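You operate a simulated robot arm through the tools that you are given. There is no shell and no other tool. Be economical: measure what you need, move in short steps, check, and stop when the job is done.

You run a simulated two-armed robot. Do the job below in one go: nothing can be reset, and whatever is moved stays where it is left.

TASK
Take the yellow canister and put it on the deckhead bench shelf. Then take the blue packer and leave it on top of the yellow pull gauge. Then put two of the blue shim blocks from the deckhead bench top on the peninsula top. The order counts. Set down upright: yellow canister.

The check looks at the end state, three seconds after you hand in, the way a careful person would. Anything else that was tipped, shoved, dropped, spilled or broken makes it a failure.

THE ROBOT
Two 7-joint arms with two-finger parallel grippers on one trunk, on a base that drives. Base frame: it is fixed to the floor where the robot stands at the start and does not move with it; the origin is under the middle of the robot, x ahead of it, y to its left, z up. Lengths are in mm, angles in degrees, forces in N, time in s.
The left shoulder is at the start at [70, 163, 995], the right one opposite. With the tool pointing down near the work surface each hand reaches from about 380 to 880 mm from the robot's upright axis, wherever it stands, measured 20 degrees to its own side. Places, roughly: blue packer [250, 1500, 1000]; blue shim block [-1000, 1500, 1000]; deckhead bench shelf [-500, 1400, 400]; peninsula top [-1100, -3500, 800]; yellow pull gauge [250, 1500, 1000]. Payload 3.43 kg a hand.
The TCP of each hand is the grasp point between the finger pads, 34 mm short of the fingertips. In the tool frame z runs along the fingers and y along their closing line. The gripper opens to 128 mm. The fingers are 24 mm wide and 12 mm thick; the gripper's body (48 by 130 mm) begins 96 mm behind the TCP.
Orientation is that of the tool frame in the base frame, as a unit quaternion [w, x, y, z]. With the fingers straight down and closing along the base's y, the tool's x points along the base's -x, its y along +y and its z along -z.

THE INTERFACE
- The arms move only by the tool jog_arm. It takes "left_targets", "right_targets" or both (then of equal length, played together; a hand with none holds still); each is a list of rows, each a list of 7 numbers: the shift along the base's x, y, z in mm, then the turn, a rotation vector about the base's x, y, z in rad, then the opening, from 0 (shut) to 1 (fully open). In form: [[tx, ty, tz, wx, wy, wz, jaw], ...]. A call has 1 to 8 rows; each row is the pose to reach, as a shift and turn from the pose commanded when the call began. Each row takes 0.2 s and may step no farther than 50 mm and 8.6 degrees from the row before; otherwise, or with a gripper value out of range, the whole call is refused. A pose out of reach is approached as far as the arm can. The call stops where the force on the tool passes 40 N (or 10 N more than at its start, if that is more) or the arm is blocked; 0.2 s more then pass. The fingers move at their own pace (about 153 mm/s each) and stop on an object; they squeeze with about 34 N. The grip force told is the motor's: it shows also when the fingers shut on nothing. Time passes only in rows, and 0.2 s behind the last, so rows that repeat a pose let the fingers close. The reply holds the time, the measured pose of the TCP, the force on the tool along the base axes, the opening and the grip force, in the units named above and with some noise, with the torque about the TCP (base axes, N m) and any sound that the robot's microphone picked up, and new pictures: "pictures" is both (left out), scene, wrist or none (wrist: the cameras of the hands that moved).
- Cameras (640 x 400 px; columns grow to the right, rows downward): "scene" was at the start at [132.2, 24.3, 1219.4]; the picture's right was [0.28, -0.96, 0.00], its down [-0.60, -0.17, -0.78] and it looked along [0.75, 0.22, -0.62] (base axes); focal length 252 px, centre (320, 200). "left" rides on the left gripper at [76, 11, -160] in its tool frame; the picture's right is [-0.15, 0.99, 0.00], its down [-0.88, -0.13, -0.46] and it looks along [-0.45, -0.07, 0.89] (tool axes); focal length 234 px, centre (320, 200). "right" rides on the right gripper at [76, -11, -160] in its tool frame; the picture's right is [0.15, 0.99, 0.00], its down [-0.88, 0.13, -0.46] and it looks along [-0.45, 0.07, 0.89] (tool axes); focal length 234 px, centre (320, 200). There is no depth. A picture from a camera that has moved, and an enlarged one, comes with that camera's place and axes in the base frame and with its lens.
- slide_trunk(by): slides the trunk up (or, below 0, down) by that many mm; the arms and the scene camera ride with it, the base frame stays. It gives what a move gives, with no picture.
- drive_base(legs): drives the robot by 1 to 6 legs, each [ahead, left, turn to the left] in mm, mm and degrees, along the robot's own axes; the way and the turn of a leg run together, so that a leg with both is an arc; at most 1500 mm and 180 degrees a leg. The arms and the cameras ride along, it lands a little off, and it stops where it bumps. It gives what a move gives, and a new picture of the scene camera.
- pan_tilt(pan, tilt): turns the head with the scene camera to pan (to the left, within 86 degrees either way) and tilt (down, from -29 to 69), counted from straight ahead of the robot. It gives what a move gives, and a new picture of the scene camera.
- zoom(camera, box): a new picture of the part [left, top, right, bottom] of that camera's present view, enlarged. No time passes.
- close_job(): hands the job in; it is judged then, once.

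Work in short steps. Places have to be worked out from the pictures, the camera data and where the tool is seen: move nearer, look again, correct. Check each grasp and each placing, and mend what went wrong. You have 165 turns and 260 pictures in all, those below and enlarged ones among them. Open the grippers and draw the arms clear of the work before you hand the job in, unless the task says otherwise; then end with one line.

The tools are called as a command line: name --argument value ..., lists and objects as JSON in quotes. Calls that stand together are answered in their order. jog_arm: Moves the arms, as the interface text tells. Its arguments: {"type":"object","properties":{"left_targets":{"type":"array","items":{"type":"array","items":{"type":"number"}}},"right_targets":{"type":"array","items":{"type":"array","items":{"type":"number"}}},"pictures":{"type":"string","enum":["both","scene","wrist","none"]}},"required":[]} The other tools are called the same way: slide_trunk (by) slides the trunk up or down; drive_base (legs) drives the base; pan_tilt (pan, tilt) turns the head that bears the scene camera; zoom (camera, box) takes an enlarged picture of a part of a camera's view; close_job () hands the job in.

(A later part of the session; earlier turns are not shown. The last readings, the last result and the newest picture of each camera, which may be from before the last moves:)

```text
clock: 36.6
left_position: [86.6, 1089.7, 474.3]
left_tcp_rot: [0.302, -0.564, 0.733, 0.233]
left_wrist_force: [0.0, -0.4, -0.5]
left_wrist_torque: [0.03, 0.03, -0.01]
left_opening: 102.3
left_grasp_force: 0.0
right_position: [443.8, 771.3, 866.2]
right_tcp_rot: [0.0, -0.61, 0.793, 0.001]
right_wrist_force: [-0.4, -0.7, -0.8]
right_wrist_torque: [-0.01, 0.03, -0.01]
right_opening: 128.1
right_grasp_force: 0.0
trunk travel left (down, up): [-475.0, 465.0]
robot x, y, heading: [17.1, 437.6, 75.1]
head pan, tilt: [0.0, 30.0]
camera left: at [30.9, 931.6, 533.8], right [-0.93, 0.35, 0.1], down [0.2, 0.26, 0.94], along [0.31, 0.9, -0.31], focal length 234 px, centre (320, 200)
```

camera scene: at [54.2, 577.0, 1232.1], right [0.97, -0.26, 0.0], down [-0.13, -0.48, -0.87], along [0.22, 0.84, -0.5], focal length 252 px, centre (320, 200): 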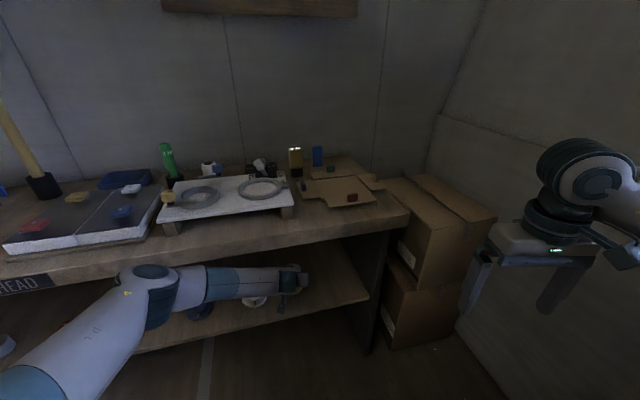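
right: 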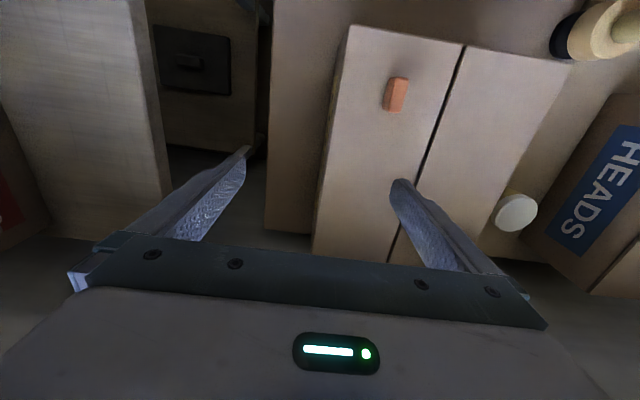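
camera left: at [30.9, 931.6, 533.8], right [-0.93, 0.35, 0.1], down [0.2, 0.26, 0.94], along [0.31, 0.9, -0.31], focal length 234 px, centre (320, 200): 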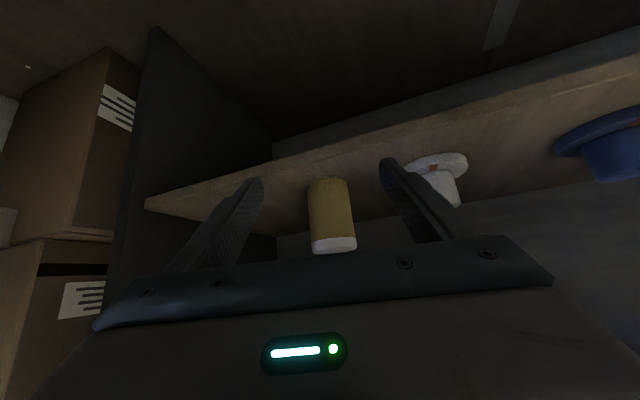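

The canister is upright on the shelf. I'll back off so the hand can rise clear, then study the bench top.

drive_base --legs '[[-250, 30, 0]]'

zoom --camera "scene" --box '[250, 110, 410, 210]'

zoom --camera "scene" --box '[130, 110, 290, 210]'

```text
clock: 38.4
left_position: [-8.2, 856.1, 474.2]
left_tcp_rot: [0.303, -0.563, 0.733, 0.233]
left_wrist_force: [-0.3, -0.2, -0.1]
left_wrist_torque: [-0.02, -0.01, -0.02]
left_opening: 102.6
left_grasp_force: 0.0
right_position: [348.5, 538.7, 868.0]
right_tcp_rot: [0.0, -0.609, 0.793, 0.0]
right_wrist_force: [0.0, 0.6, -0.2]
right_wrist_torque: [-0.03, -0.05, 0.01]
right_opening: 128.2
right_grasp_force: 0.1
trunk travel left (down, up): [-475.0, 465.0]
robot x, y, heading: [-76.9, 207.4, 75.1]
head pan, tilt: [0.0, 30.0]
camera scene: at [-39.9, 341.2, 1232.4], right [0.97, -0.26, 0.0], down [-0.13, -0.48, -0.87], along [0.22, 0.84, -0.5], focal length 252 px, centre (320, 200)
```

scene: 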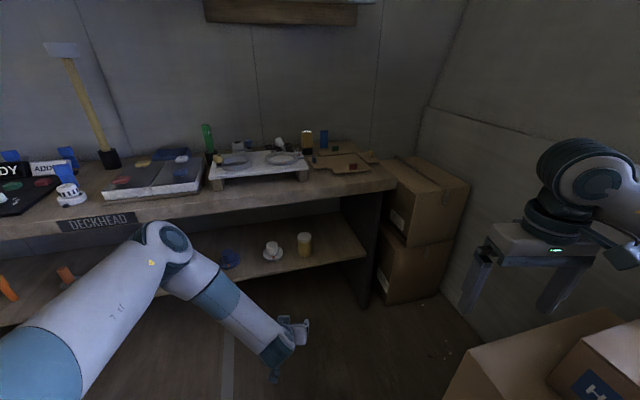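

```text
4.00 times, centred on (330, 160) of scene
camera zoom: at [-39.9, 341.2, 1232.4], right [0.97, -0.26, 0.0], down [-0.13, -0.48, -0.87], along [0.22, 0.84, -0.5], focal length 1010 px, centre (280, 360)
```

zoom: 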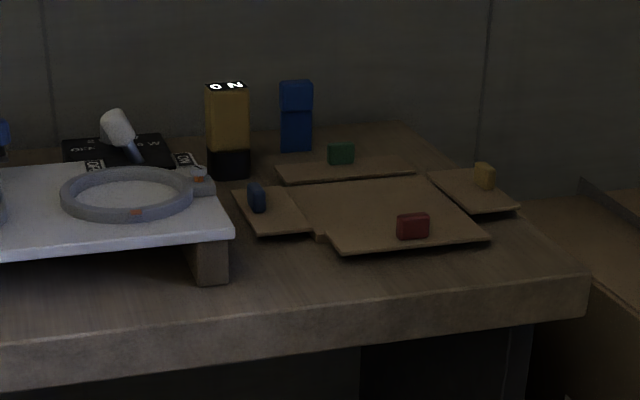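

```text
4.00 times, centred on (210, 160) of scene
camera zoom: at [-39.9, 341.2, 1232.4], right [0.97, -0.26, 0.0], down [-0.13, -0.48, -0.87], along [0.22, 0.84, -0.5], focal length 1010 px, centre (760, 360)
```

zoom: 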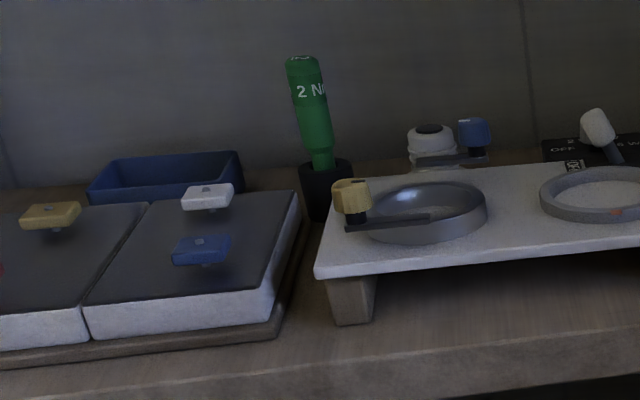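

The task's yellow pull gauge is probably the tall yellow block with the black base, and the blue packer the tall blue block beside it. I'll raise the left hand and return it to tool-down before a closer look.

jog_arm --left_targets '[[0, 0, 48, 0, 0, 0, 1], [0, 0, 96, -0.108, 0.029, 0, 1], [0, 0, 144, -0.217, 0.058, 0, 1], [0, 0, 192, -0.325, 0.087, 0, 1], [0, 0, 240, -0.433, 0.116, 0, 1], [0, 0, 288, -0.542, 0.145, 0, 1], [0, 0, 336, -0.65, 0.174, 0, 1], [0, 0, 384, -0.758, 0.203, 0, 1]]' --pictures "none"

jog_arm --left_targets '[[0, 0, 48, 0, 0, 0, 1], [0, 0, 96, 0, 0, 0, 1], [0, 0, 144, 0, 0, 0, 1], [0, 0, 192, 0, 0, 0, 1], [0, 0, 220, 0, 0, 0, 1]]' --right_targets '[[0, 0, 48, 0, 0, 0, 1], [0, 0, 96, 0, 0, 0, 1], [0, 0, 144, 0, 0, 0, 1], [0, 0, 192, 0, 0, 0, 1], [0, 0, 220, 0, 0, 0, 1]]' --pictures "none"

drive_base --legs '[[230, 50, 14]]'

```text
clock: 40.2
left_position: [-8.3, 855.8, 860.0]
left_tcp_rot: [-0.004, -0.609, 0.793, 0.0]
left_wrist_force: [0.7, -0.2, -0.1]
left_wrist_torque: [0.0, 0.01, 0.01]
left_opening: 128.1
left_grasp_force: 0.1
right_position: [351.0, 539.9, 868.2]
right_tcp_rot: [-0.001, -0.609, 0.793, 0.0]
right_wrist_force: [0.3, 0.1, -0.9]
right_wrist_torque: [-0.01, 0.02, 0.06]
right_opening: 128.0
right_grasp_force: 0.0
trunk travel left (down, up): [-475.0, 465.0]
robot x, y, heading: [-75.2, 205.7, 75.1]
head pan, tilt: [0.0, 30.0]
```

```text
clock: 41.4
left_position: [-7.4, 853.9, 1078.3]
left_tcp_rot: [-0.001, -0.609, 0.793, 0.0]
left_wrist_force: [-0.7, 0.1, -1.1]
left_wrist_torque: [0.03, 0.01, 0.01]
left_opening: 128.2
left_grasp_force: 0.0
right_position: [348.9, 536.6, 1086.5]
right_tcp_rot: [0.0, -0.61, 0.793, 0.0]
right_wrist_force: [0.2, -0.7, -0.9]
right_wrist_torque: [0.02, 0.01, -0.01]
right_opening: 127.8
right_grasp_force: 0.0
trunk travel left (down, up): [-475.0, 465.0]
robot x, y, heading: [-74.7, 206.4, 75.2]
head pan, tilt: [0.0, 30.0]
```

```text
clock: 43.1
left_position: [-186.8, 1085.6, 1077.5]
left_tcp_rot: [-0.001, -0.702, 0.712, 0.0]
left_wrist_force: [0.7, -0.1, -0.1]
left_wrist_torque: [-0.04, -0.05, 0.02]
left_opening: 128.3
left_grasp_force: 0.0
right_position: [237.0, 865.0, 1086.5]
right_tcp_rot: [0.0, -0.703, 0.711, 0.001]
right_wrist_force: [-0.4, 0.7, 0.6]
right_wrist_torque: [0.0, 0.01, 0.02]
right_opening: 127.8
right_grasp_force: 0.0
trunk travel left (down, up): [-475.0, 465.0]
robot x, y, heading: [-90.1, 439.5, 89.2]
head pan, tilt: [0.0, 30.0]
camera scene: at [-92.0, 581.1, 1232.2], right [1.0, -0.01, 0.0], down [-0.01, -0.5, -0.87], along [0.01, 0.87, -0.5], focal length 252 px, centre (320, 200)
```

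scene: 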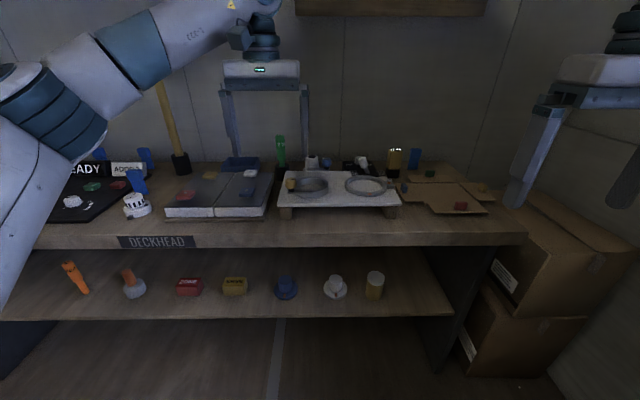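

zoom --camera "scene" --box '[360, 135, 520, 235]'

zoom --camera "scene" --box '[60, 125, 260, 250]'

zoom --camera "right" --box '[0, 0, 640, 400]'

```text
4.00 times, centred on (440, 185) of scene
camera zoom: at [-92.0, 581.1, 1232.2], right [1.0, -0.01, 0.0], down [-0.01, -0.5, -0.87], along [0.01, 0.87, -0.5], focal length 1010 px, centre (-160, 260)
```

zoom: 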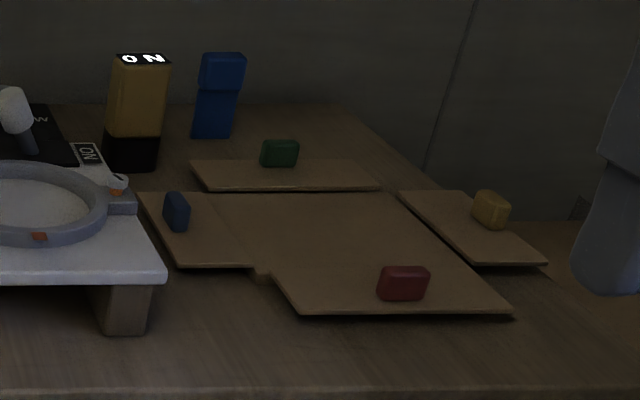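

```text
3.20 times, centred on (160, 188) of scene
camera zoom: at [-92.0, 581.1, 1232.2], right [1.0, -0.01, 0.0], down [-0.01, -0.5, -0.87], along [0.01, 0.87, -0.5], focal length 808 px, centre (832, 240)
```

zoom: 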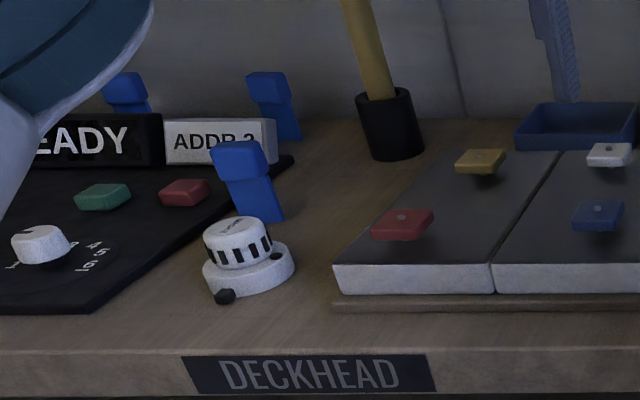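

```text
1.00 times, centred on (320, 200) of right (not enlarged: the box is as wide or as high as the picture)
camera zoom: at [248.1, 789.7, 1246.8], right [-0.99, -0.13, 0.0], down [-0.12, 0.88, 0.46], along [-0.06, 0.45, -0.89], focal length 234 px, centre (320, 200)
```

zoom: 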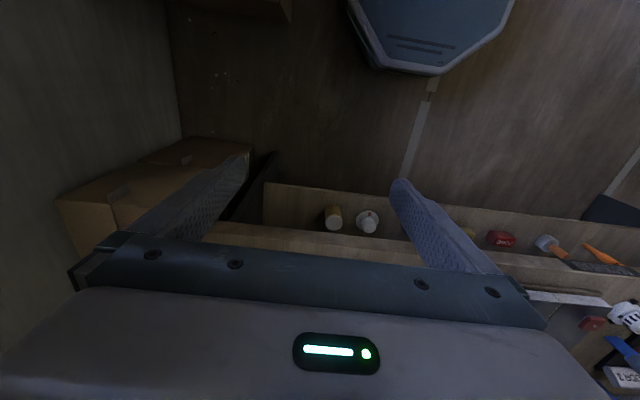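

The yellow block shows "0 N", so it is the pull gauge, at about (203, 1492). The blue two-part block, about (315, 1582), is the packer. The similar blue blocks by READY at x≈-1000 are the shim blocks. I'll tuck the left hand back, raise the trunk a little and move in to use the right arm.

jog_arm --left_targets '[[-12, -45, 0, 0, 0, 0, 1], [-25, -90, 0, 0, 0, 0, 1], [-37, -135, 0, 0, 0, 0, 1], [-50, -180, 0, 0, 0, 0, 1], [-60, -220, 0, 0, 0, 0, 1]]' --pictures "none"

slide_trunk --by 120

drive_base --legs '[[290, -150, 0]]'

pan_tilt --pan -15 --tilt 30

```text
clock: 44.3
left_position: [-245.2, 864.9, 1079.4]
left_tcp_rot: [-0.002, -0.703, 0.711, 0.0]
left_wrist_force: [-0.1, -0.2, 0.3]
left_wrist_torque: [0.0, -0.01, -0.02]
left_opening: 128.0
left_grasp_force: 0.0
right_position: [237.4, 863.7, 1087.8]
right_tcp_rot: [0.0, -0.702, 0.712, 0.0]
right_wrist_force: [0.1, 0.1, 0.0]
right_wrist_torque: [0.05, 0.01, 0.0]
right_opening: 128.2
right_grasp_force: 0.0
trunk travel left (down, up): [-475.0, 465.0]
robot x, y, heading: [-91.9, 437.4, 89.5]
head pan, tilt: [0.0, 30.0]
```

```text
clock: 45.8
left_position: [-243.6, 865.4, 1198.2]
left_tcp_rot: [-0.003, -0.702, 0.712, 0.0]
left_wrist_force: [0.3, 0.0, 0.0]
left_wrist_torque: [0.03, 0.01, 0.01]
left_opening: 128.2
left_grasp_force: 0.0
right_position: [238.0, 865.2, 1206.3]
right_tcp_rot: [0.0, -0.703, 0.711, -0.001]
right_wrist_force: [-0.2, 1.0, -0.8]
right_wrist_torque: [-0.01, -0.02, -0.01]
right_opening: 128.1
right_grasp_force: 0.1
trunk travel left (down, up): [-595.0, 345.0]
robot x, y, heading: [-95.6, 439.8, 89.3]
head pan, tilt: [0.0, 30.0]
```

```text
clock: 48.0
left_position: [-93.4, 1150.9, 1198.0]
left_tcp_rot: [-0.001, -0.703, 0.711, -0.001]
left_wrist_force: [-0.2, 0.1, 0.0]
left_wrist_torque: [-0.01, 0.0, 0.02]
left_opening: 127.9
left_grasp_force: 0.1
right_position: [390.1, 1149.3, 1206.4]
right_tcp_rot: [0.0, -0.703, 0.711, 0.0]
right_wrist_force: [0.7, 0.5, 0.6]
right_wrist_torque: [-0.02, -0.04, -0.01]
right_opening: 128.2
right_grasp_force: 0.1
trunk travel left (down, up): [-595.0, 345.0]
robot x, y, heading: [60.9, 727.6, 89.5]
head pan, tilt: [0.0, 30.0]
camera scene: at [61.5, 866.1, 1352.3], right [1.0, -0.01, 0.0], down [-0.01, -0.5, -0.87], along [0.01, 0.87, -0.5], focal length 252 px, centre (320, 200)
```

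scene: 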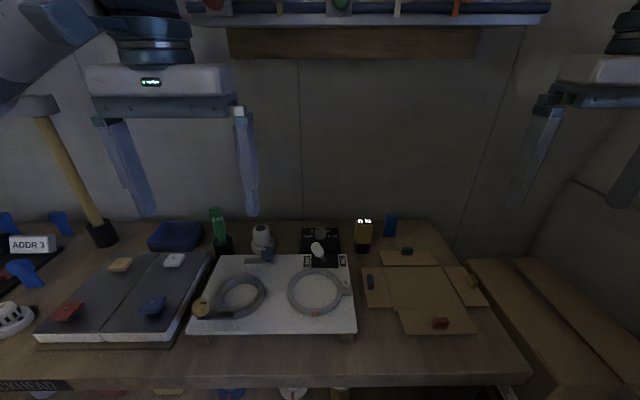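

```text
clock: 48.8
left_position: [-92.0, 1151.0, 1197.3]
left_tcp_rot: [-0.002, -0.703, 0.711, 0.0]
left_wrist_force: [0.3, -0.1, -0.2]
left_wrist_torque: [-0.01, 0.0, -0.01]
left_opening: 128.2
left_grasp_force: 0.0
right_position: [390.5, 1150.9, 1205.5]
right_tcp_rot: [0.0, -0.703, 0.711, 0.0]
right_wrist_force: [0.3, 0.1, -0.3]
right_wrist_torque: [0.02, -0.06, 0.02]
right_opening: 128.0
right_grasp_force: 0.0
trunk travel left (down, up): [-595.0, 345.0]
robot x, y, heading: [61.9, 721.7, 89.5]
head pan, tilt: [-15.0, 30.0]
camera scene: at [84.7, 862.6, 1352.3], right [0.96, -0.27, 0.0], down [-0.13, -0.48, -0.87], along [0.23, 0.83, -0.5], focal length 252 px, centre (320, 200)
```

scene: 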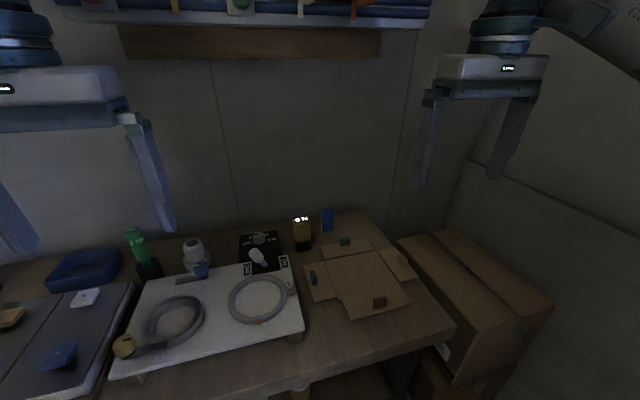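

I'll zoom in on the gauge and packer to fix their places.

zoom --camera "scene" --box '[270, 190, 366, 262]'

```text
5.56 times, centred on (318, 226) of scene
camera zoom: at [84.7, 862.6, 1352.3], right [0.96, -0.27, 0.0], down [-0.13, -0.48, -0.87], along [0.23, 0.83, -0.5], focal length 1403 px, centre (331, 56)
```

zoom: 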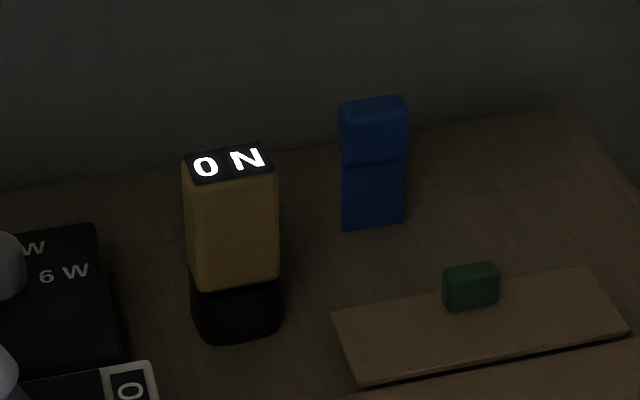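

I estimate the gauge top at (203, 1503, 912) and the packer top at (313, 1584, 885). The reach is a bit long, so I'll edge 45 mm closer and bring the right hand over.

drive_base --legs '[[45, 0, 0]]'

jog_arm --right_targets '[[-9, 43, -20, 0, 0, 0, 1], [-19, 86, -40, 0, 0, 0, 1], [-28, 129, -60, 0, 0, 0, 1], [-38, 172, -80, 0, 0, 0, 1], [-47, 215, -100, 0, 0, 0, 1], [-57, 258, -120, 0, 0, 0, 1], [-66, 300, -140, 0, 0, 0, 1], [-76, 340, -165, 0, 0, 0, 1]]' --pictures "both"

```text
clock: 49.7
left_position: [-92.0, 1195.3, 1199.1]
left_tcp_rot: [-0.001, -0.703, 0.712, 0.0]
left_wrist_force: [-0.8, 0.0, -0.8]
left_wrist_torque: [0.02, 0.01, 0.01]
left_opening: 128.3
left_grasp_force: 0.0
right_position: [390.7, 1194.3, 1207.8]
right_tcp_rot: [0.001, -0.703, 0.711, 0.0]
right_wrist_force: [0.0, 1.4, -0.1]
right_wrist_torque: [-0.01, -0.02, 0.0]
right_opening: 127.9
right_grasp_force: 0.1
trunk travel left (down, up): [-595.0, 345.0]
robot x, y, heading: [63.1, 766.2, 89.2]
head pan, tilt: [-15.0, 30.0]
camera scene: at [85.5, 906.6, 1352.6], right [0.96, -0.27, 0.0], down [-0.14, -0.48, -0.87], along [0.23, 0.83, -0.5], focal length 252 px, centre (320, 200)
```

scene: 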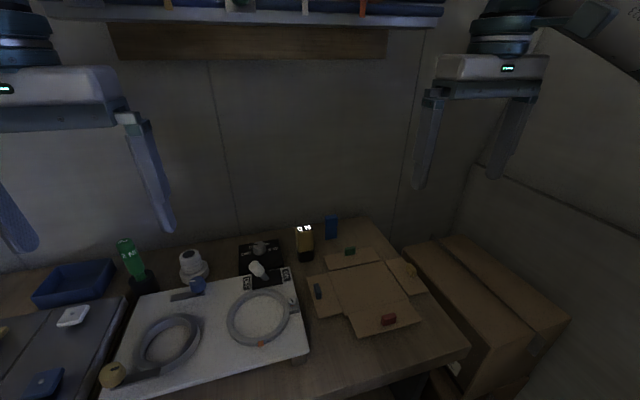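

```text
clock: 51.5
left_position: [-93.3, 1198.5, 1198.1]
left_tcp_rot: [-0.002, -0.703, 0.712, -0.001]
left_wrist_force: [-1.2, 0.6, -0.5]
left_wrist_torque: [-0.03, -0.01, -0.04]
left_opening: 127.9
left_grasp_force: 0.0
right_position: [313.9, 1538.0, 1042.9]
right_tcp_rot: [0.0, -0.703, 0.711, 0.0]
right_wrist_force: [1.1, 0.6, 0.1]
right_wrist_torque: [-0.03, -0.04, 0.03]
right_opening: 127.8
right_grasp_force: 0.1
trunk travel left (down, up): [-595.0, 345.0]
robot x, y, heading: [59.4, 771.5, 89.3]
head pan, tilt: [-15.0, 30.0]
camera scene: at [84.1, 910.0, 1352.1], right [0.96, -0.27, 0.0], down [-0.13, -0.48, -0.87], along [0.23, 0.83, -0.5], focal length 252 px, centre (320, 200)
camera right: at [325.0, 1463.4, 1204.1], right [-0.99, -0.14, 0.0], down [-0.12, 0.88, 0.45], along [-0.06, 0.45, -0.89], focal length 234 px, centre (320, 200)
```

scene: 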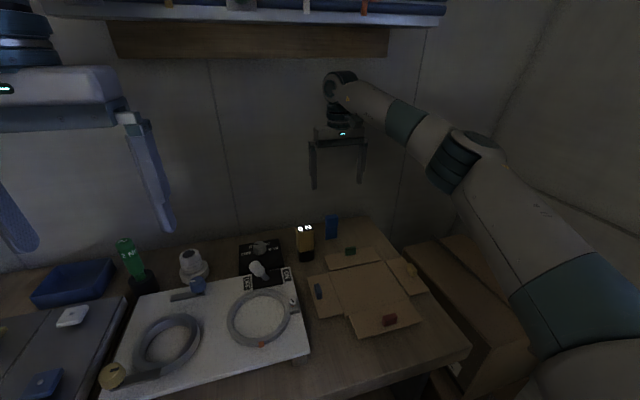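
right: 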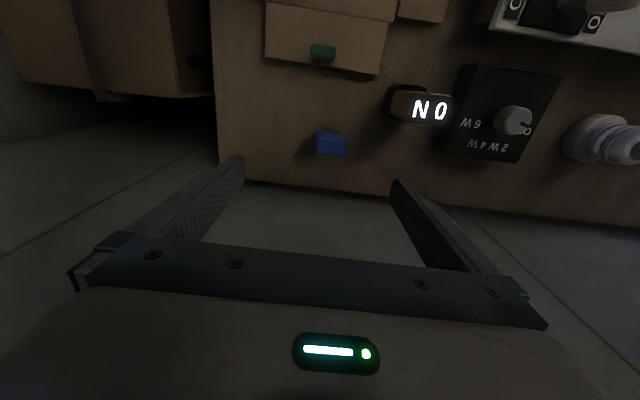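

The wrist camera corrects the depths: packer top ≈ (300, 1525, 912), gauge top ≈ (199, 1473, 926), bench top ≈ 837. I'll move over the packer and partway down, then check.

jog_arm --right_targets '[[-7, -6, -45, 0, 0, 0, 0.8], [-13, -13, -90, 0, 0, 0, 0.8]]' --pictures "wrist"

```text
clock: 52.1
left_position: [-92.7, 1197.8, 1197.9]
left_tcp_rot: [-0.001, -0.702, 0.712, 0.0]
left_wrist_force: [0.4, -0.6, -1.0]
left_wrist_torque: [0.0, 0.0, 0.02]
left_opening: 128.2
left_grasp_force: 0.1
right_position: [300.4, 1524.3, 952.9]
right_tcp_rot: [0.0, -0.703, 0.711, 0.001]
right_wrist_force: [1.2, 0.0, 0.6]
right_wrist_torque: [0.0, -0.02, -0.03]
right_opening: 102.4
right_grasp_force: 0.0
trunk travel left (down, up): [-595.0, 345.0]
robot x, y, heading: [63.4, 769.7, 89.3]
head pan, tilt: [-15.0, 30.0]
camera right: at [311.5, 1447.9, 1113.4], right [-0.99, -0.14, 0.0], down [-0.12, 0.88, 0.46], along [-0.06, 0.45, -0.89], focal length 234 px, centre (320, 200)
```

right: 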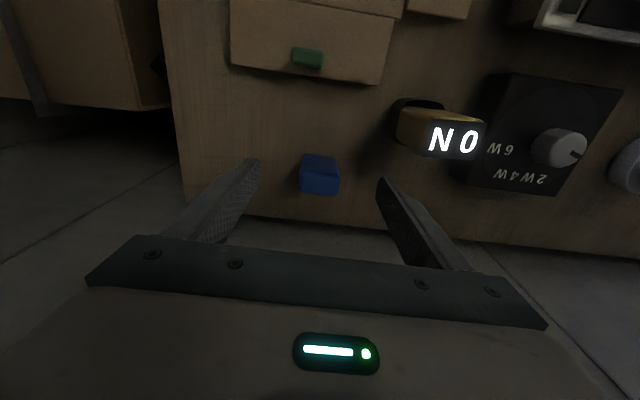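

The packer top is centred at (300, 1530). I'll descend to grip at z≈888 and close.

jog_arm --right_targets '[[0, 5, -25, 0, 0, 0, 0.8], [0, 5, -50, 0, 0, 0, 0.8], [0, 5, -64, 0, 0, 0, 0.8]]' --pictures "wrist"

```text
clock: 52.9
left_position: [-91.7, 1196.7, 1199.3]
left_tcp_rot: [-0.001, -0.702, 0.712, 0.0]
left_wrist_force: [0.4, -0.4, 0.4]
left_wrist_torque: [0.01, 0.01, 0.01]
left_opening: 128.2
left_grasp_force: 0.1
right_position: [302.8, 1527.6, 888.9]
right_tcp_rot: [0.0, -0.703, 0.711, 0.0]
right_wrist_force: [0.9, -0.2, -0.3]
right_wrist_torque: [0.01, 0.03, 0.05]
right_opening: 102.7
right_grasp_force: 0.1
trunk travel left (down, up): [-595.0, 345.0]
robot x, y, heading: [63.3, 772.4, 89.4]
head pan, tilt: [-15.0, 30.0]
camera right: at [313.1, 1452.0, 1049.0], right [-0.99, -0.14, 0.0], down [-0.12, 0.88, 0.46], along [-0.06, 0.45, -0.89], focal length 234 px, centre (320, 200)
```

right: 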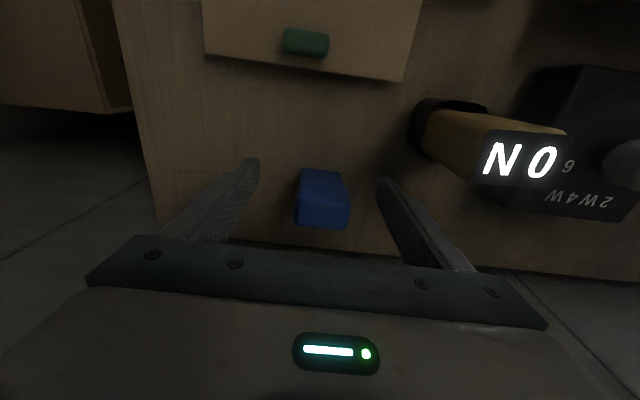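

The cap sits about 5 mm farther back than the TCP. I'll correct that and close.

jog_arm --right_targets '[[-3, 5, 0, 0, 0, 0, 0.8], [-3, 5, 0, 0, 0, 0, 0], [-3, 5, 0, 0, 0, 0, 0], [-3, 5, 0, 0, 0, 0, 0], [-3, 5, 0, 0, 0, 0, 0]]' --pictures "wrist"

```text
clock: 54.1
left_position: [-92.0, 1196.6, 1197.8]
left_tcp_rot: [-0.001, -0.703, 0.711, 0.0]
left_wrist_force: [0.1, 0.4, -0.1]
left_wrist_torque: [-0.02, -0.01, -0.01]
left_opening: 128.1
left_grasp_force: 0.0
right_position: [298.7, 1533.1, 888.3]
right_tcp_rot: [0.0, -0.703, 0.711, 0.0]
right_wrist_force: [-0.1, 0.6, -1.0]
right_wrist_torque: [0.0, 0.0, -0.01]
right_opening: 39.6
right_grasp_force: 33.7
trunk travel left (down, up): [-595.0, 345.0]
robot x, y, heading: [60.0, 769.2, 89.3]
head pan, tilt: [-15.0, 30.0]
camera right: at [309.9, 1457.5, 1048.8], right [-0.99, -0.14, 0.0], down [-0.12, 0.88, 0.46], along [-0.06, 0.45, -0.89], focal length 234 px, centre (320, 200)
```

right: 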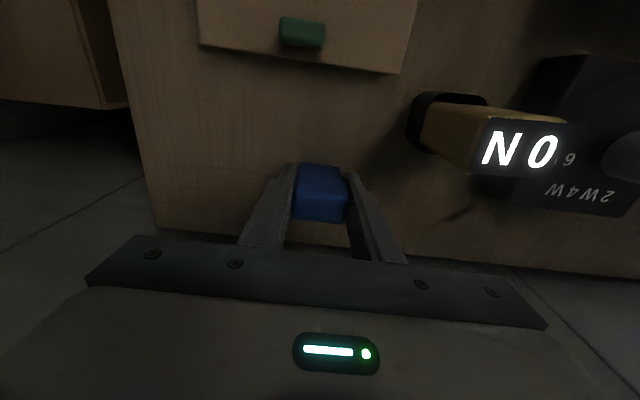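

Gripped at 39.6 mm. I'll lift slowly and look.

jog_arm --right_targets '[[0, 0, 8, 0, 0, 0, 0], [0, 0, 20, 0, 0, 0, 0], [0, 0, 40, 0, 0, 0, 0], [0, 0, 65, 0, 0, 0, 0], [0, 0, 95, 0, 0, 0, 0], [0, 0, 125, 0, 0, 0, 0], [0, 0, 140, 0, 0, 0, 0]]' --pictures "both"

```text
clock: 55.7
left_position: [-91.6, 1196.6, 1198.2]
left_tcp_rot: [0.001, -0.703, 0.712, 0.0]
left_wrist_force: [0.6, -0.1, 0.3]
left_wrist_torque: [-0.01, -0.04, -0.03]
left_opening: 128.0
left_grasp_force: 0.1
right_position: [297.8, 1532.7, 1027.9]
right_tcp_rot: [0.0, -0.704, 0.71, 0.001]
right_wrist_force: [-0.3, 0.1, -0.2]
right_wrist_torque: [0.0, 0.02, 0.02]
right_opening: 39.4
right_grasp_force: 34.0
trunk travel left (down, up): [-595.0, 345.0]
robot x, y, heading: [65.6, 772.6, 89.4]
head pan, tilt: [-15.0, 30.0]
camera scene: at [85.4, 908.1, 1352.2], right [0.96, -0.27, 0.0], down [-0.14, -0.48, -0.87], along [0.23, 0.83, -0.5], focal length 252 px, centre (320, 200)
camera right: at [309.1, 1457.4, 1187.6], right [-0.99, -0.14, 0.0], down [-0.12, 0.88, 0.46], along [-0.06, 0.45, -0.89], focal length 234 px, centre (320, 200)
```

scene: 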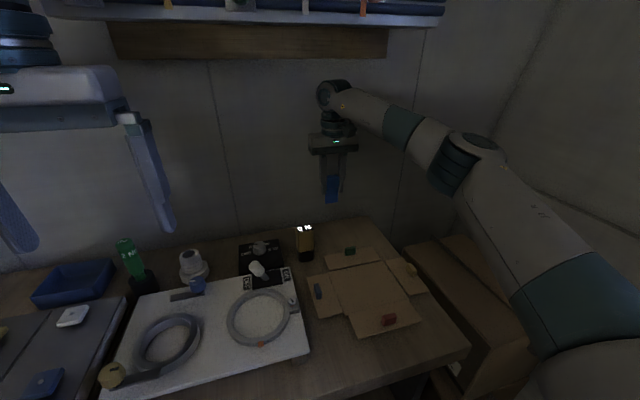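
right: 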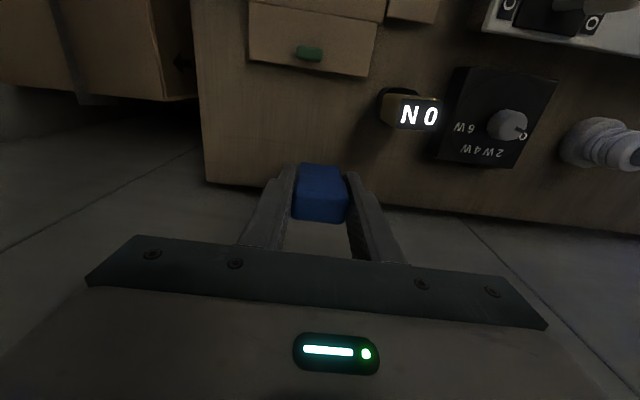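

The packer is secure. I'll carry it over the gauge centre at (200.5, 1475), staying high.

jog_arm --right_targets '[[-35, -20, 0, 0, 0, 0, 0], [-70, -40, 0, 0, 0, 0, 0], [-97, -58, 0, 0, 0, 0, 0], [-97, -58, -15, 0, 0, 0, 0]]' --pictures "wrist"

zoom --camera "scene" --box '[260, 140, 360, 270]'

```text
clock: 56.7
left_position: [-91.2, 1197.5, 1198.9]
left_tcp_rot: [-0.002, -0.703, 0.711, -0.001]
left_wrist_force: [0.1, 0.6, -0.8]
left_wrist_torque: [-0.02, 0.01, 0.01]
left_opening: 128.0
left_grasp_force: 0.0
right_position: [202.4, 1474.0, 1012.4]
right_tcp_rot: [-0.001, -0.703, 0.711, 0.001]
right_wrist_force: [0.2, -0.3, -0.2]
right_wrist_torque: [0.02, 0.0, 0.01]
right_opening: 39.3
right_grasp_force: 34.1
trunk travel left (down, up): [-595.0, 345.0]
robot x, y, heading: [62.3, 769.2, 89.3]
head pan, tilt: [-15.0, 30.0]
camera right: at [213.3, 1399.1, 1172.4], right [-0.99, -0.13, 0.0], down [-0.12, 0.88, 0.46], along [-0.06, 0.45, -0.89], focal length 234 px, centre (320, 200)
```

right: 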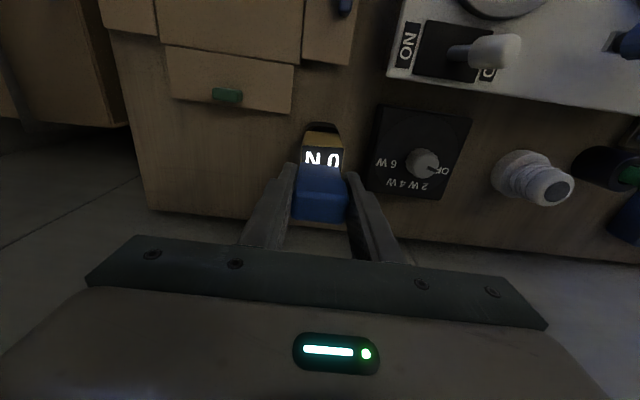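

```text
3.08 times, centred on (310, 205) of scene
camera zoom: at [86.2, 908.9, 1352.2], right [0.96, -0.27, 0.0], down [-0.14, -0.48, -0.87], along [0.23, 0.83, -0.5], focal length 777 px, centre (351, 185)
```

zoom: 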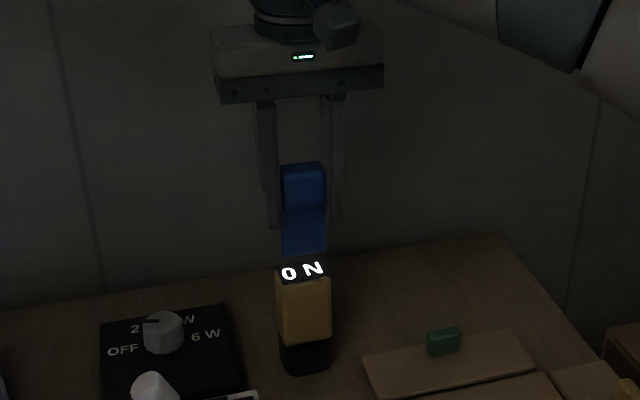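

It's aligned over the gauge with a gap of about 30 mm. I'll lower it slowly until contact.

jog_arm --right_targets '[[-1, 1, -10, 0, 0, 0, 0], [-1, 1, -18, 0, 0, 0, 0], [-1, 1, -22, 0, 0, 0, 0], [-1, 1, -25, 0, 0, 0, 0]]' --pictures "wrist"

zoom --camera "scene" --box '[260, 170, 360, 270]'

```text
clock: 57.7
left_position: [-92.5, 1195.4, 1199.9]
left_tcp_rot: [0.0, -0.703, 0.712, 0.0]
left_wrist_force: [-0.4, -0.4, -0.5]
left_wrist_torque: [0.0, 0.0, 0.01]
left_opening: 127.7
left_grasp_force: 0.1
right_position: [199.3, 1475.3, 991.5]
right_tcp_rot: [0.002, -0.703, 0.711, 0.003]
right_wrist_force: [2.8, 3.8, 23.3]
right_wrist_torque: [0.3, -0.24, 0.04]
right_opening: 40.0
right_grasp_force: 33.7
trunk travel left (down, up): [-595.0, 345.0]
robot x, y, heading: [59.1, 767.3, 89.1]
head pan, tilt: [-15.0, 30.0]
camera right: at [211.9, 1398.0, 1151.4], right [-0.99, -0.13, 0.0], down [-0.12, 0.88, 0.46], along [-0.06, 0.46, -0.89], focal length 234 px, centre (320, 200)
```

right: 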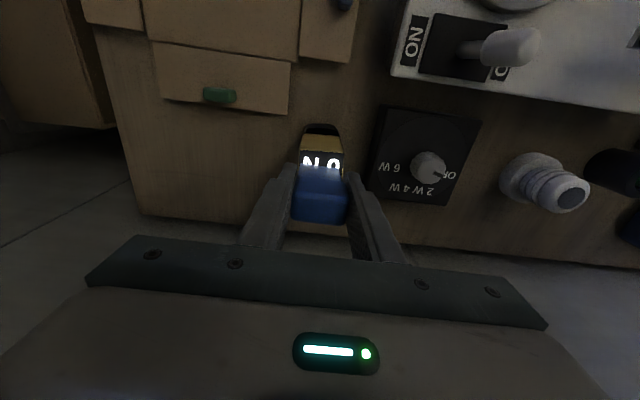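

```text
4.00 times, centred on (310, 220) of scene
camera zoom: at [85.3, 905.6, 1353.0], right [0.96, -0.27, 0.0], down [-0.14, -0.48, -0.87], along [0.23, 0.83, -0.5], focal length 1010 px, centre (360, 120)
```

zoom: 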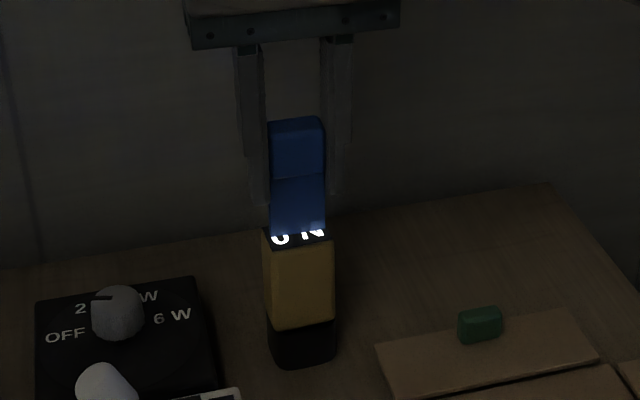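

The packer touches, but it covers the back half of the display, so it sits about 9 mm too far back. I'll lift slightly, shift toward me and lower again.

jog_arm --right_targets '[[0, 0, 10, 0, 0, 0, 0], [2, -5, 12, 0, 0, 0, 0], [2, -9, 12, 0, 0, 0, 0], [2, -9, 6, 0, 0, 0, 0], [2, -9, 3, 0, 0, 0, 0]]' --pictures "none"

zoom --camera "scene" --box '[280, 185, 340, 265]'

zoom --camera "right" --box '[240, 100, 400, 240]'

```text
clock: 58.9
left_position: [-92.1, 1195.6, 1199.7]
left_tcp_rot: [0.0, -0.703, 0.711, 0.0]
left_wrist_force: [0.5, 1.0, 0.1]
left_wrist_torque: [0.05, -0.02, -0.01]
left_opening: 127.8
left_grasp_force: 0.2
right_position: [203.7, 1467.5, 992.3]
right_tcp_rot: [0.001, -0.703, 0.711, 0.001]
right_wrist_force: [-0.8, 1.5, 6.2]
right_wrist_torque: [0.11, 0.04, -0.03]
right_opening: 39.2
right_grasp_force: 34.5
trunk travel left (down, up): [-595.0, 345.0]
robot x, y, heading: [63.3, 769.6, 89.4]
head pan, tilt: [-15.0, 30.0]
```

```text
5.00 times, centred on (310, 225) of scene
camera zoom: at [85.1, 907.4, 1352.5], right [0.96, -0.27, 0.0], down [-0.13, -0.48, -0.87], along [0.23, 0.83, -0.5], focal length 1262 px, centre (370, 75)
```

zoom: 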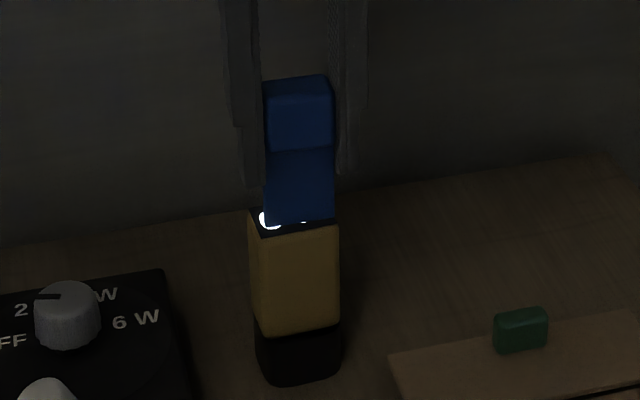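

```text
2.86 times, centred on (320, 170) of right
camera zoom: at [213.9, 1391.3, 1151.7], right [-0.99, -0.13, 0.0], down [-0.12, 0.88, 0.46], along [-0.06, 0.45, -0.89], focal length 669 px, centre (320, 286)
```

zoom: 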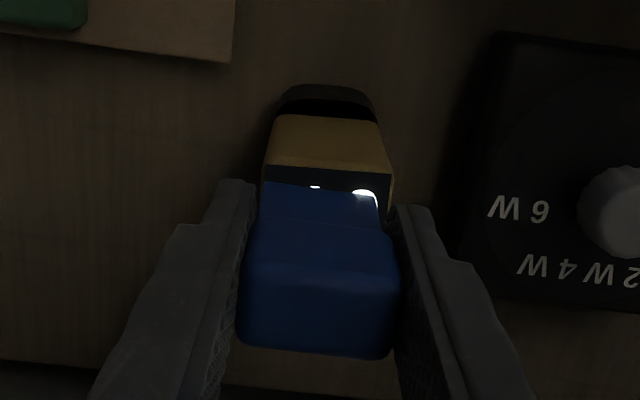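

The packer is now centred to within a few millimetres, with light contact. I'll release gently.

jog_arm --right_targets '[[0, 0, 1, 0, 0, 0, 0.36], [0, 0, 1, 0, 0, 0, 0.45], [0, 0, 1, 0, 0, 0, 0.55], [0, 0, 1, 0, 0, 0, 0.6]]' --pictures "wrist"

zoom --camera "scene" --box '[270, 170, 350, 270]'

```text
clock: 59.9
left_position: [-91.9, 1196.3, 1198.7]
left_tcp_rot: [-0.001, -0.702, 0.712, -0.002]
left_wrist_force: [-1.1, 0.0, -0.3]
left_wrist_torque: [-0.02, 0.0, 0.02]
left_opening: 128.1
left_grasp_force: 0.0
right_position: [202.6, 1466.4, 989.4]
right_tcp_rot: [0.0, -0.702, 0.712, 0.0]
right_wrist_force: [-0.2, -0.5, 0.7]
right_wrist_torque: [0.01, 0.03, 0.0]
right_opening: 76.8
right_grasp_force: 0.0
trunk travel left (down, up): [-595.0, 345.0]
robot x, y, heading: [62.7, 767.5, 89.1]
head pan, tilt: [-15.0, 30.0]
camera right: at [213.8, 1391.2, 1151.5], right [-0.99, -0.14, 0.0], down [-0.12, 0.88, 0.46], along [-0.06, 0.45, -0.89], focal length 234 px, centre (320, 200)
```

right: 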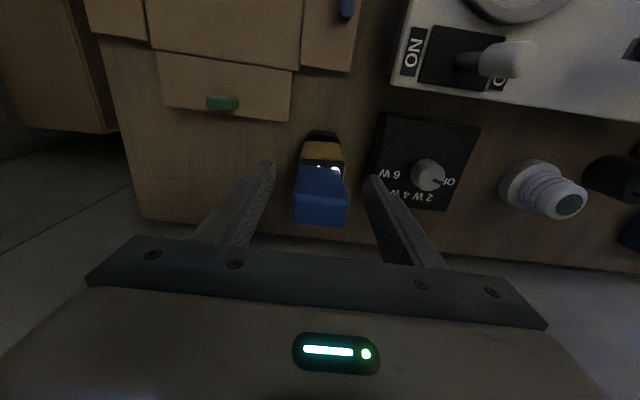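

```text
4.00 times, centred on (310, 220) of scene
camera zoom: at [85.4, 908.0, 1352.3], right [0.96, -0.27, 0.0], down [-0.14, -0.48, -0.87], along [0.23, 0.83, -0.5], focal length 1010 px, centre (360, 120)
```

zoom: 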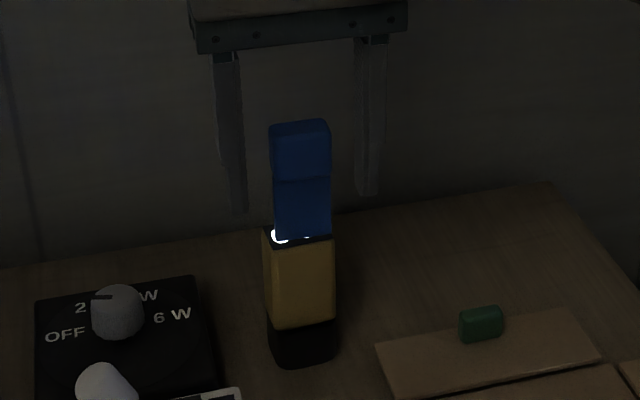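

The packer stands on the gauge. I'll withdraw straight up.

jog_arm --right_targets '[[0, 0, 20, 0, 0, 0, 0.65], [0, 0, 50, 0, 0, 0, 0.8], [0, 0, 90, 0, 0, 0, 0.8], [5, -30, 125, 0, 0, 0, 0.8], [10, -75, 140, 0, 0, 0, 0.8], [15, -120, 150, 0, 0, 0, 0.8], [20, -165, 160, 0, 0, 0, 0.8]]' --pictures "scene"

zoom --camera "scene" --box '[270, 170, 350, 270]'

```text
clock: 61.5
left_position: [-91.1, 1197.3, 1197.7]
left_tcp_rot: [-0.002, -0.702, 0.712, 0.001]
left_wrist_force: [-0.1, 0.1, 0.1]
left_wrist_torque: [-0.03, 0.02, 0.0]
left_opening: 128.0
left_grasp_force: 0.1
right_position: [222.8, 1301.2, 1150.5]
right_tcp_rot: [0.0, -0.702, 0.712, 0.0]
right_wrist_force: [-1.3, -0.2, 0.0]
right_wrist_torque: [0.01, -0.01, 0.0]
right_opening: 102.2
right_grasp_force: 0.0
trunk travel left (down, up): [-595.0, 345.0]
robot x, y, heading: [62.2, 770.0, 89.4]
head pan, tilt: [-15.0, 30.0]
camera scene: at [85.7, 908.6, 1352.3], right [0.96, -0.27, 0.0], down [-0.14, -0.48, -0.87], along [0.23, 0.83, -0.5], focal length 252 px, centre (320, 200)
```

scene: 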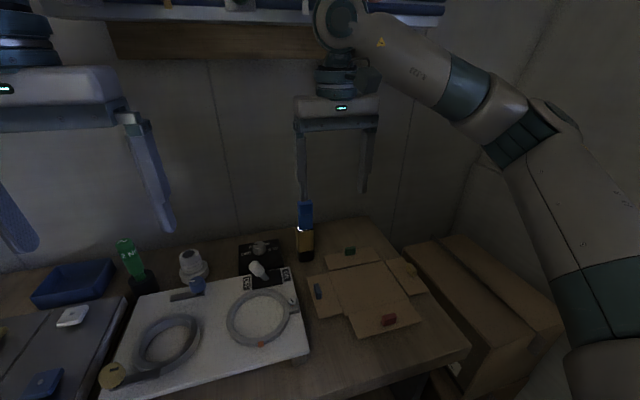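

```text
4.00 times, centred on (310, 220) of scene
camera zoom: at [85.7, 908.6, 1352.3], right [0.96, -0.27, 0.0], down [-0.14, -0.48, -0.87], along [0.23, 0.83, -0.5], focal length 1010 px, centre (360, 120)
```

zoom: 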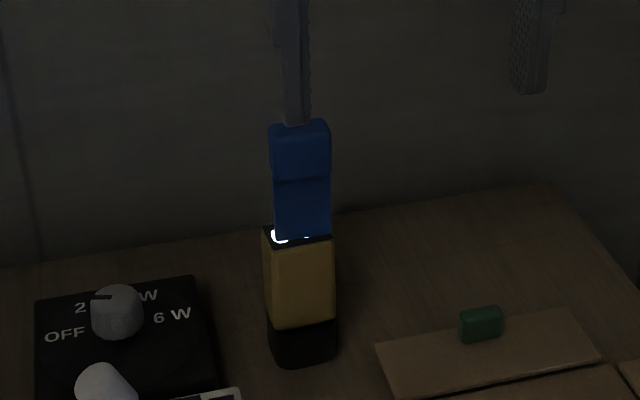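

Both arms are clear and the packer stands stable. I'll tuck the right hand back, reverse a bit and go left toward the shim blocks.

jog_arm --right_targets '[[40, -25, 14, 0, 0, 0, 0.8], [80, -50, 28, 0, 0, 0, 0.8], [120, -78, 42, 0, 0, 0, 0.8], [150, -110, 55, 0, 0, 0, 0.8]]' --pictures "none"

drive_base --legs '[[-250, 0, 0], [0, 780, 0]]'

pan_tilt --pan 5 --tilt 30

```text
refused: row 3 steps farther than a row can; nothing moved
```

```text
clock: 67.1
left_position: [-882.0, 957.9, 1198.3]
left_tcp_rot: [-0.001, -0.703, 0.711, 0.0]
left_wrist_force: [-0.1, -0.5, 0.2]
left_wrist_torque: [0.01, -0.04, 0.03]
left_opening: 128.1
left_grasp_force: 0.1
right_position: [-566.8, 1065.8, 1151.4]
right_tcp_rot: [-0.001, -0.704, 0.711, 0.0]
right_wrist_force: [0.4, -0.7, 0.0]
right_wrist_torque: [0.0, 0.01, 0.01]
right_opening: 102.7
right_grasp_force: 0.1
trunk travel left (down, up): [-595.0, 345.0]
robot x, y, heading: [-731.5, 534.3, 89.5]
head pan, tilt: [-15.0, 30.0]
camera scene: at [-704.0, 670.6, 1352.3], right [0.96, -0.27, 0.0], down [-0.13, -0.48, -0.87], along [0.23, 0.83, -0.5], focal length 252 px, centre (320, 200)
```

scene: 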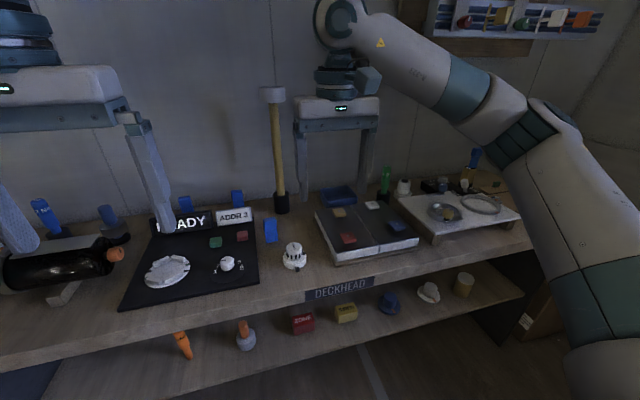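

```text
clock: 68.0
left_position: [-879.9, 958.7, 1199.2]
left_tcp_rot: [0.0, -0.703, 0.711, 0.0]
left_wrist_force: [-0.1, 0.0, -0.2]
left_wrist_torque: [0.02, 0.01, 0.02]
left_opening: 128.1
left_grasp_force: 0.1
right_position: [-565.9, 1065.8, 1151.8]
right_tcp_rot: [0.0, -0.704, 0.71, 0.0]
right_wrist_force: [-0.2, 0.3, 0.4]
right_wrist_torque: [0.0, -0.03, 0.0]
right_opening: 102.3
right_grasp_force: 0.0
trunk travel left (down, up): [-595.0, 345.0]
robot x, y, heading: [-725.1, 531.6, 89.5]
head pan, tilt: [5.0, 30.0]
camera scene: at [-734.9, 673.7, 1352.3], right [1.0, 0.08, 0.0], down [0.04, -0.5, -0.87], along [-0.07, 0.86, -0.5], focal length 252 px, centre (320, 200)
```

scene: 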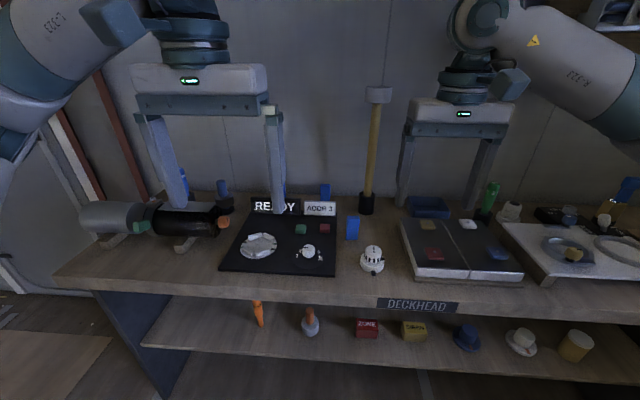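

Two clear blue blocks show, at (352, 228) and (326, 190). I'll zoom in.

zoom --camera "scene" --box '[280, 160, 400, 280]'

zoom --camera "scene" --box '[150, 150, 330, 270]'

zoom --camera "left" --box '[0, 0, 640, 400]'

```text
3.33 times, centred on (340, 220) of scene
camera zoom: at [-734.9, 673.7, 1352.3], right [1.0, 0.08, 0.0], down [0.04, -0.5, -0.87], along [-0.07, 0.86, -0.5], focal length 842 px, centre (253, 133)
```

zoom: 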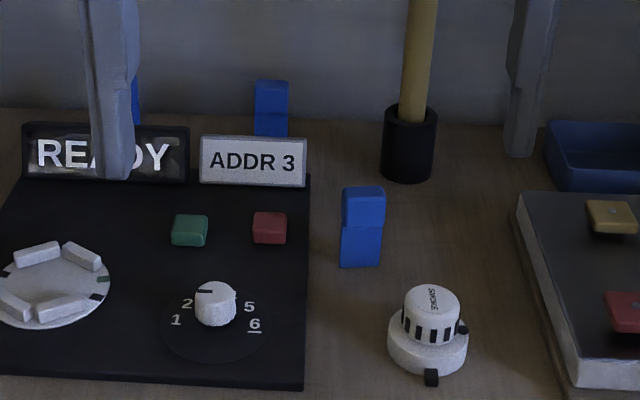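

```text
3.33 times, centred on (240, 210) of scene
camera zoom: at [-734.9, 673.7, 1352.3], right [1.0, 0.08, 0.0], down [0.04, -0.5, -0.87], along [-0.07, 0.86, -0.5], focal length 842 px, centre (587, 167)
```

zoom: 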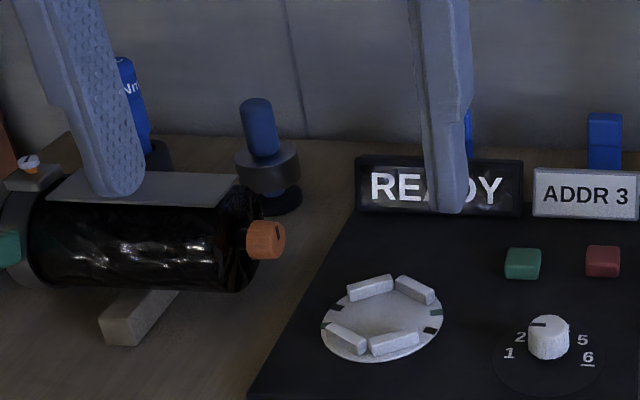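

```text
1.00 times, centred on (320, 200) of left (not enlarged: the box is as wide or as high as the picture)
camera zoom: at [-894.5, 883.6, 1357.8], right [-0.99, 0.16, 0.0], down [0.14, 0.88, 0.45], along [0.07, 0.45, -0.89], focal length 234 px, centre (320, 200)
```

zoom: 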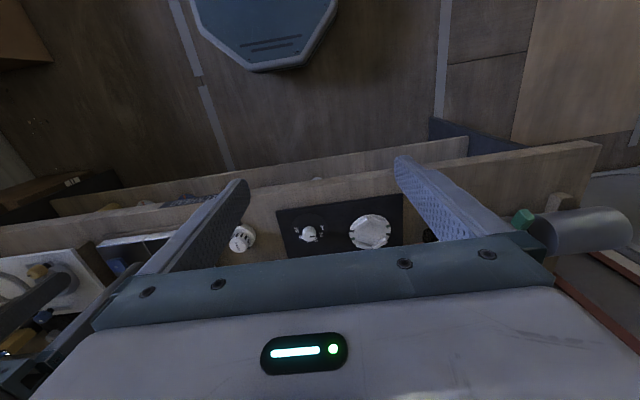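

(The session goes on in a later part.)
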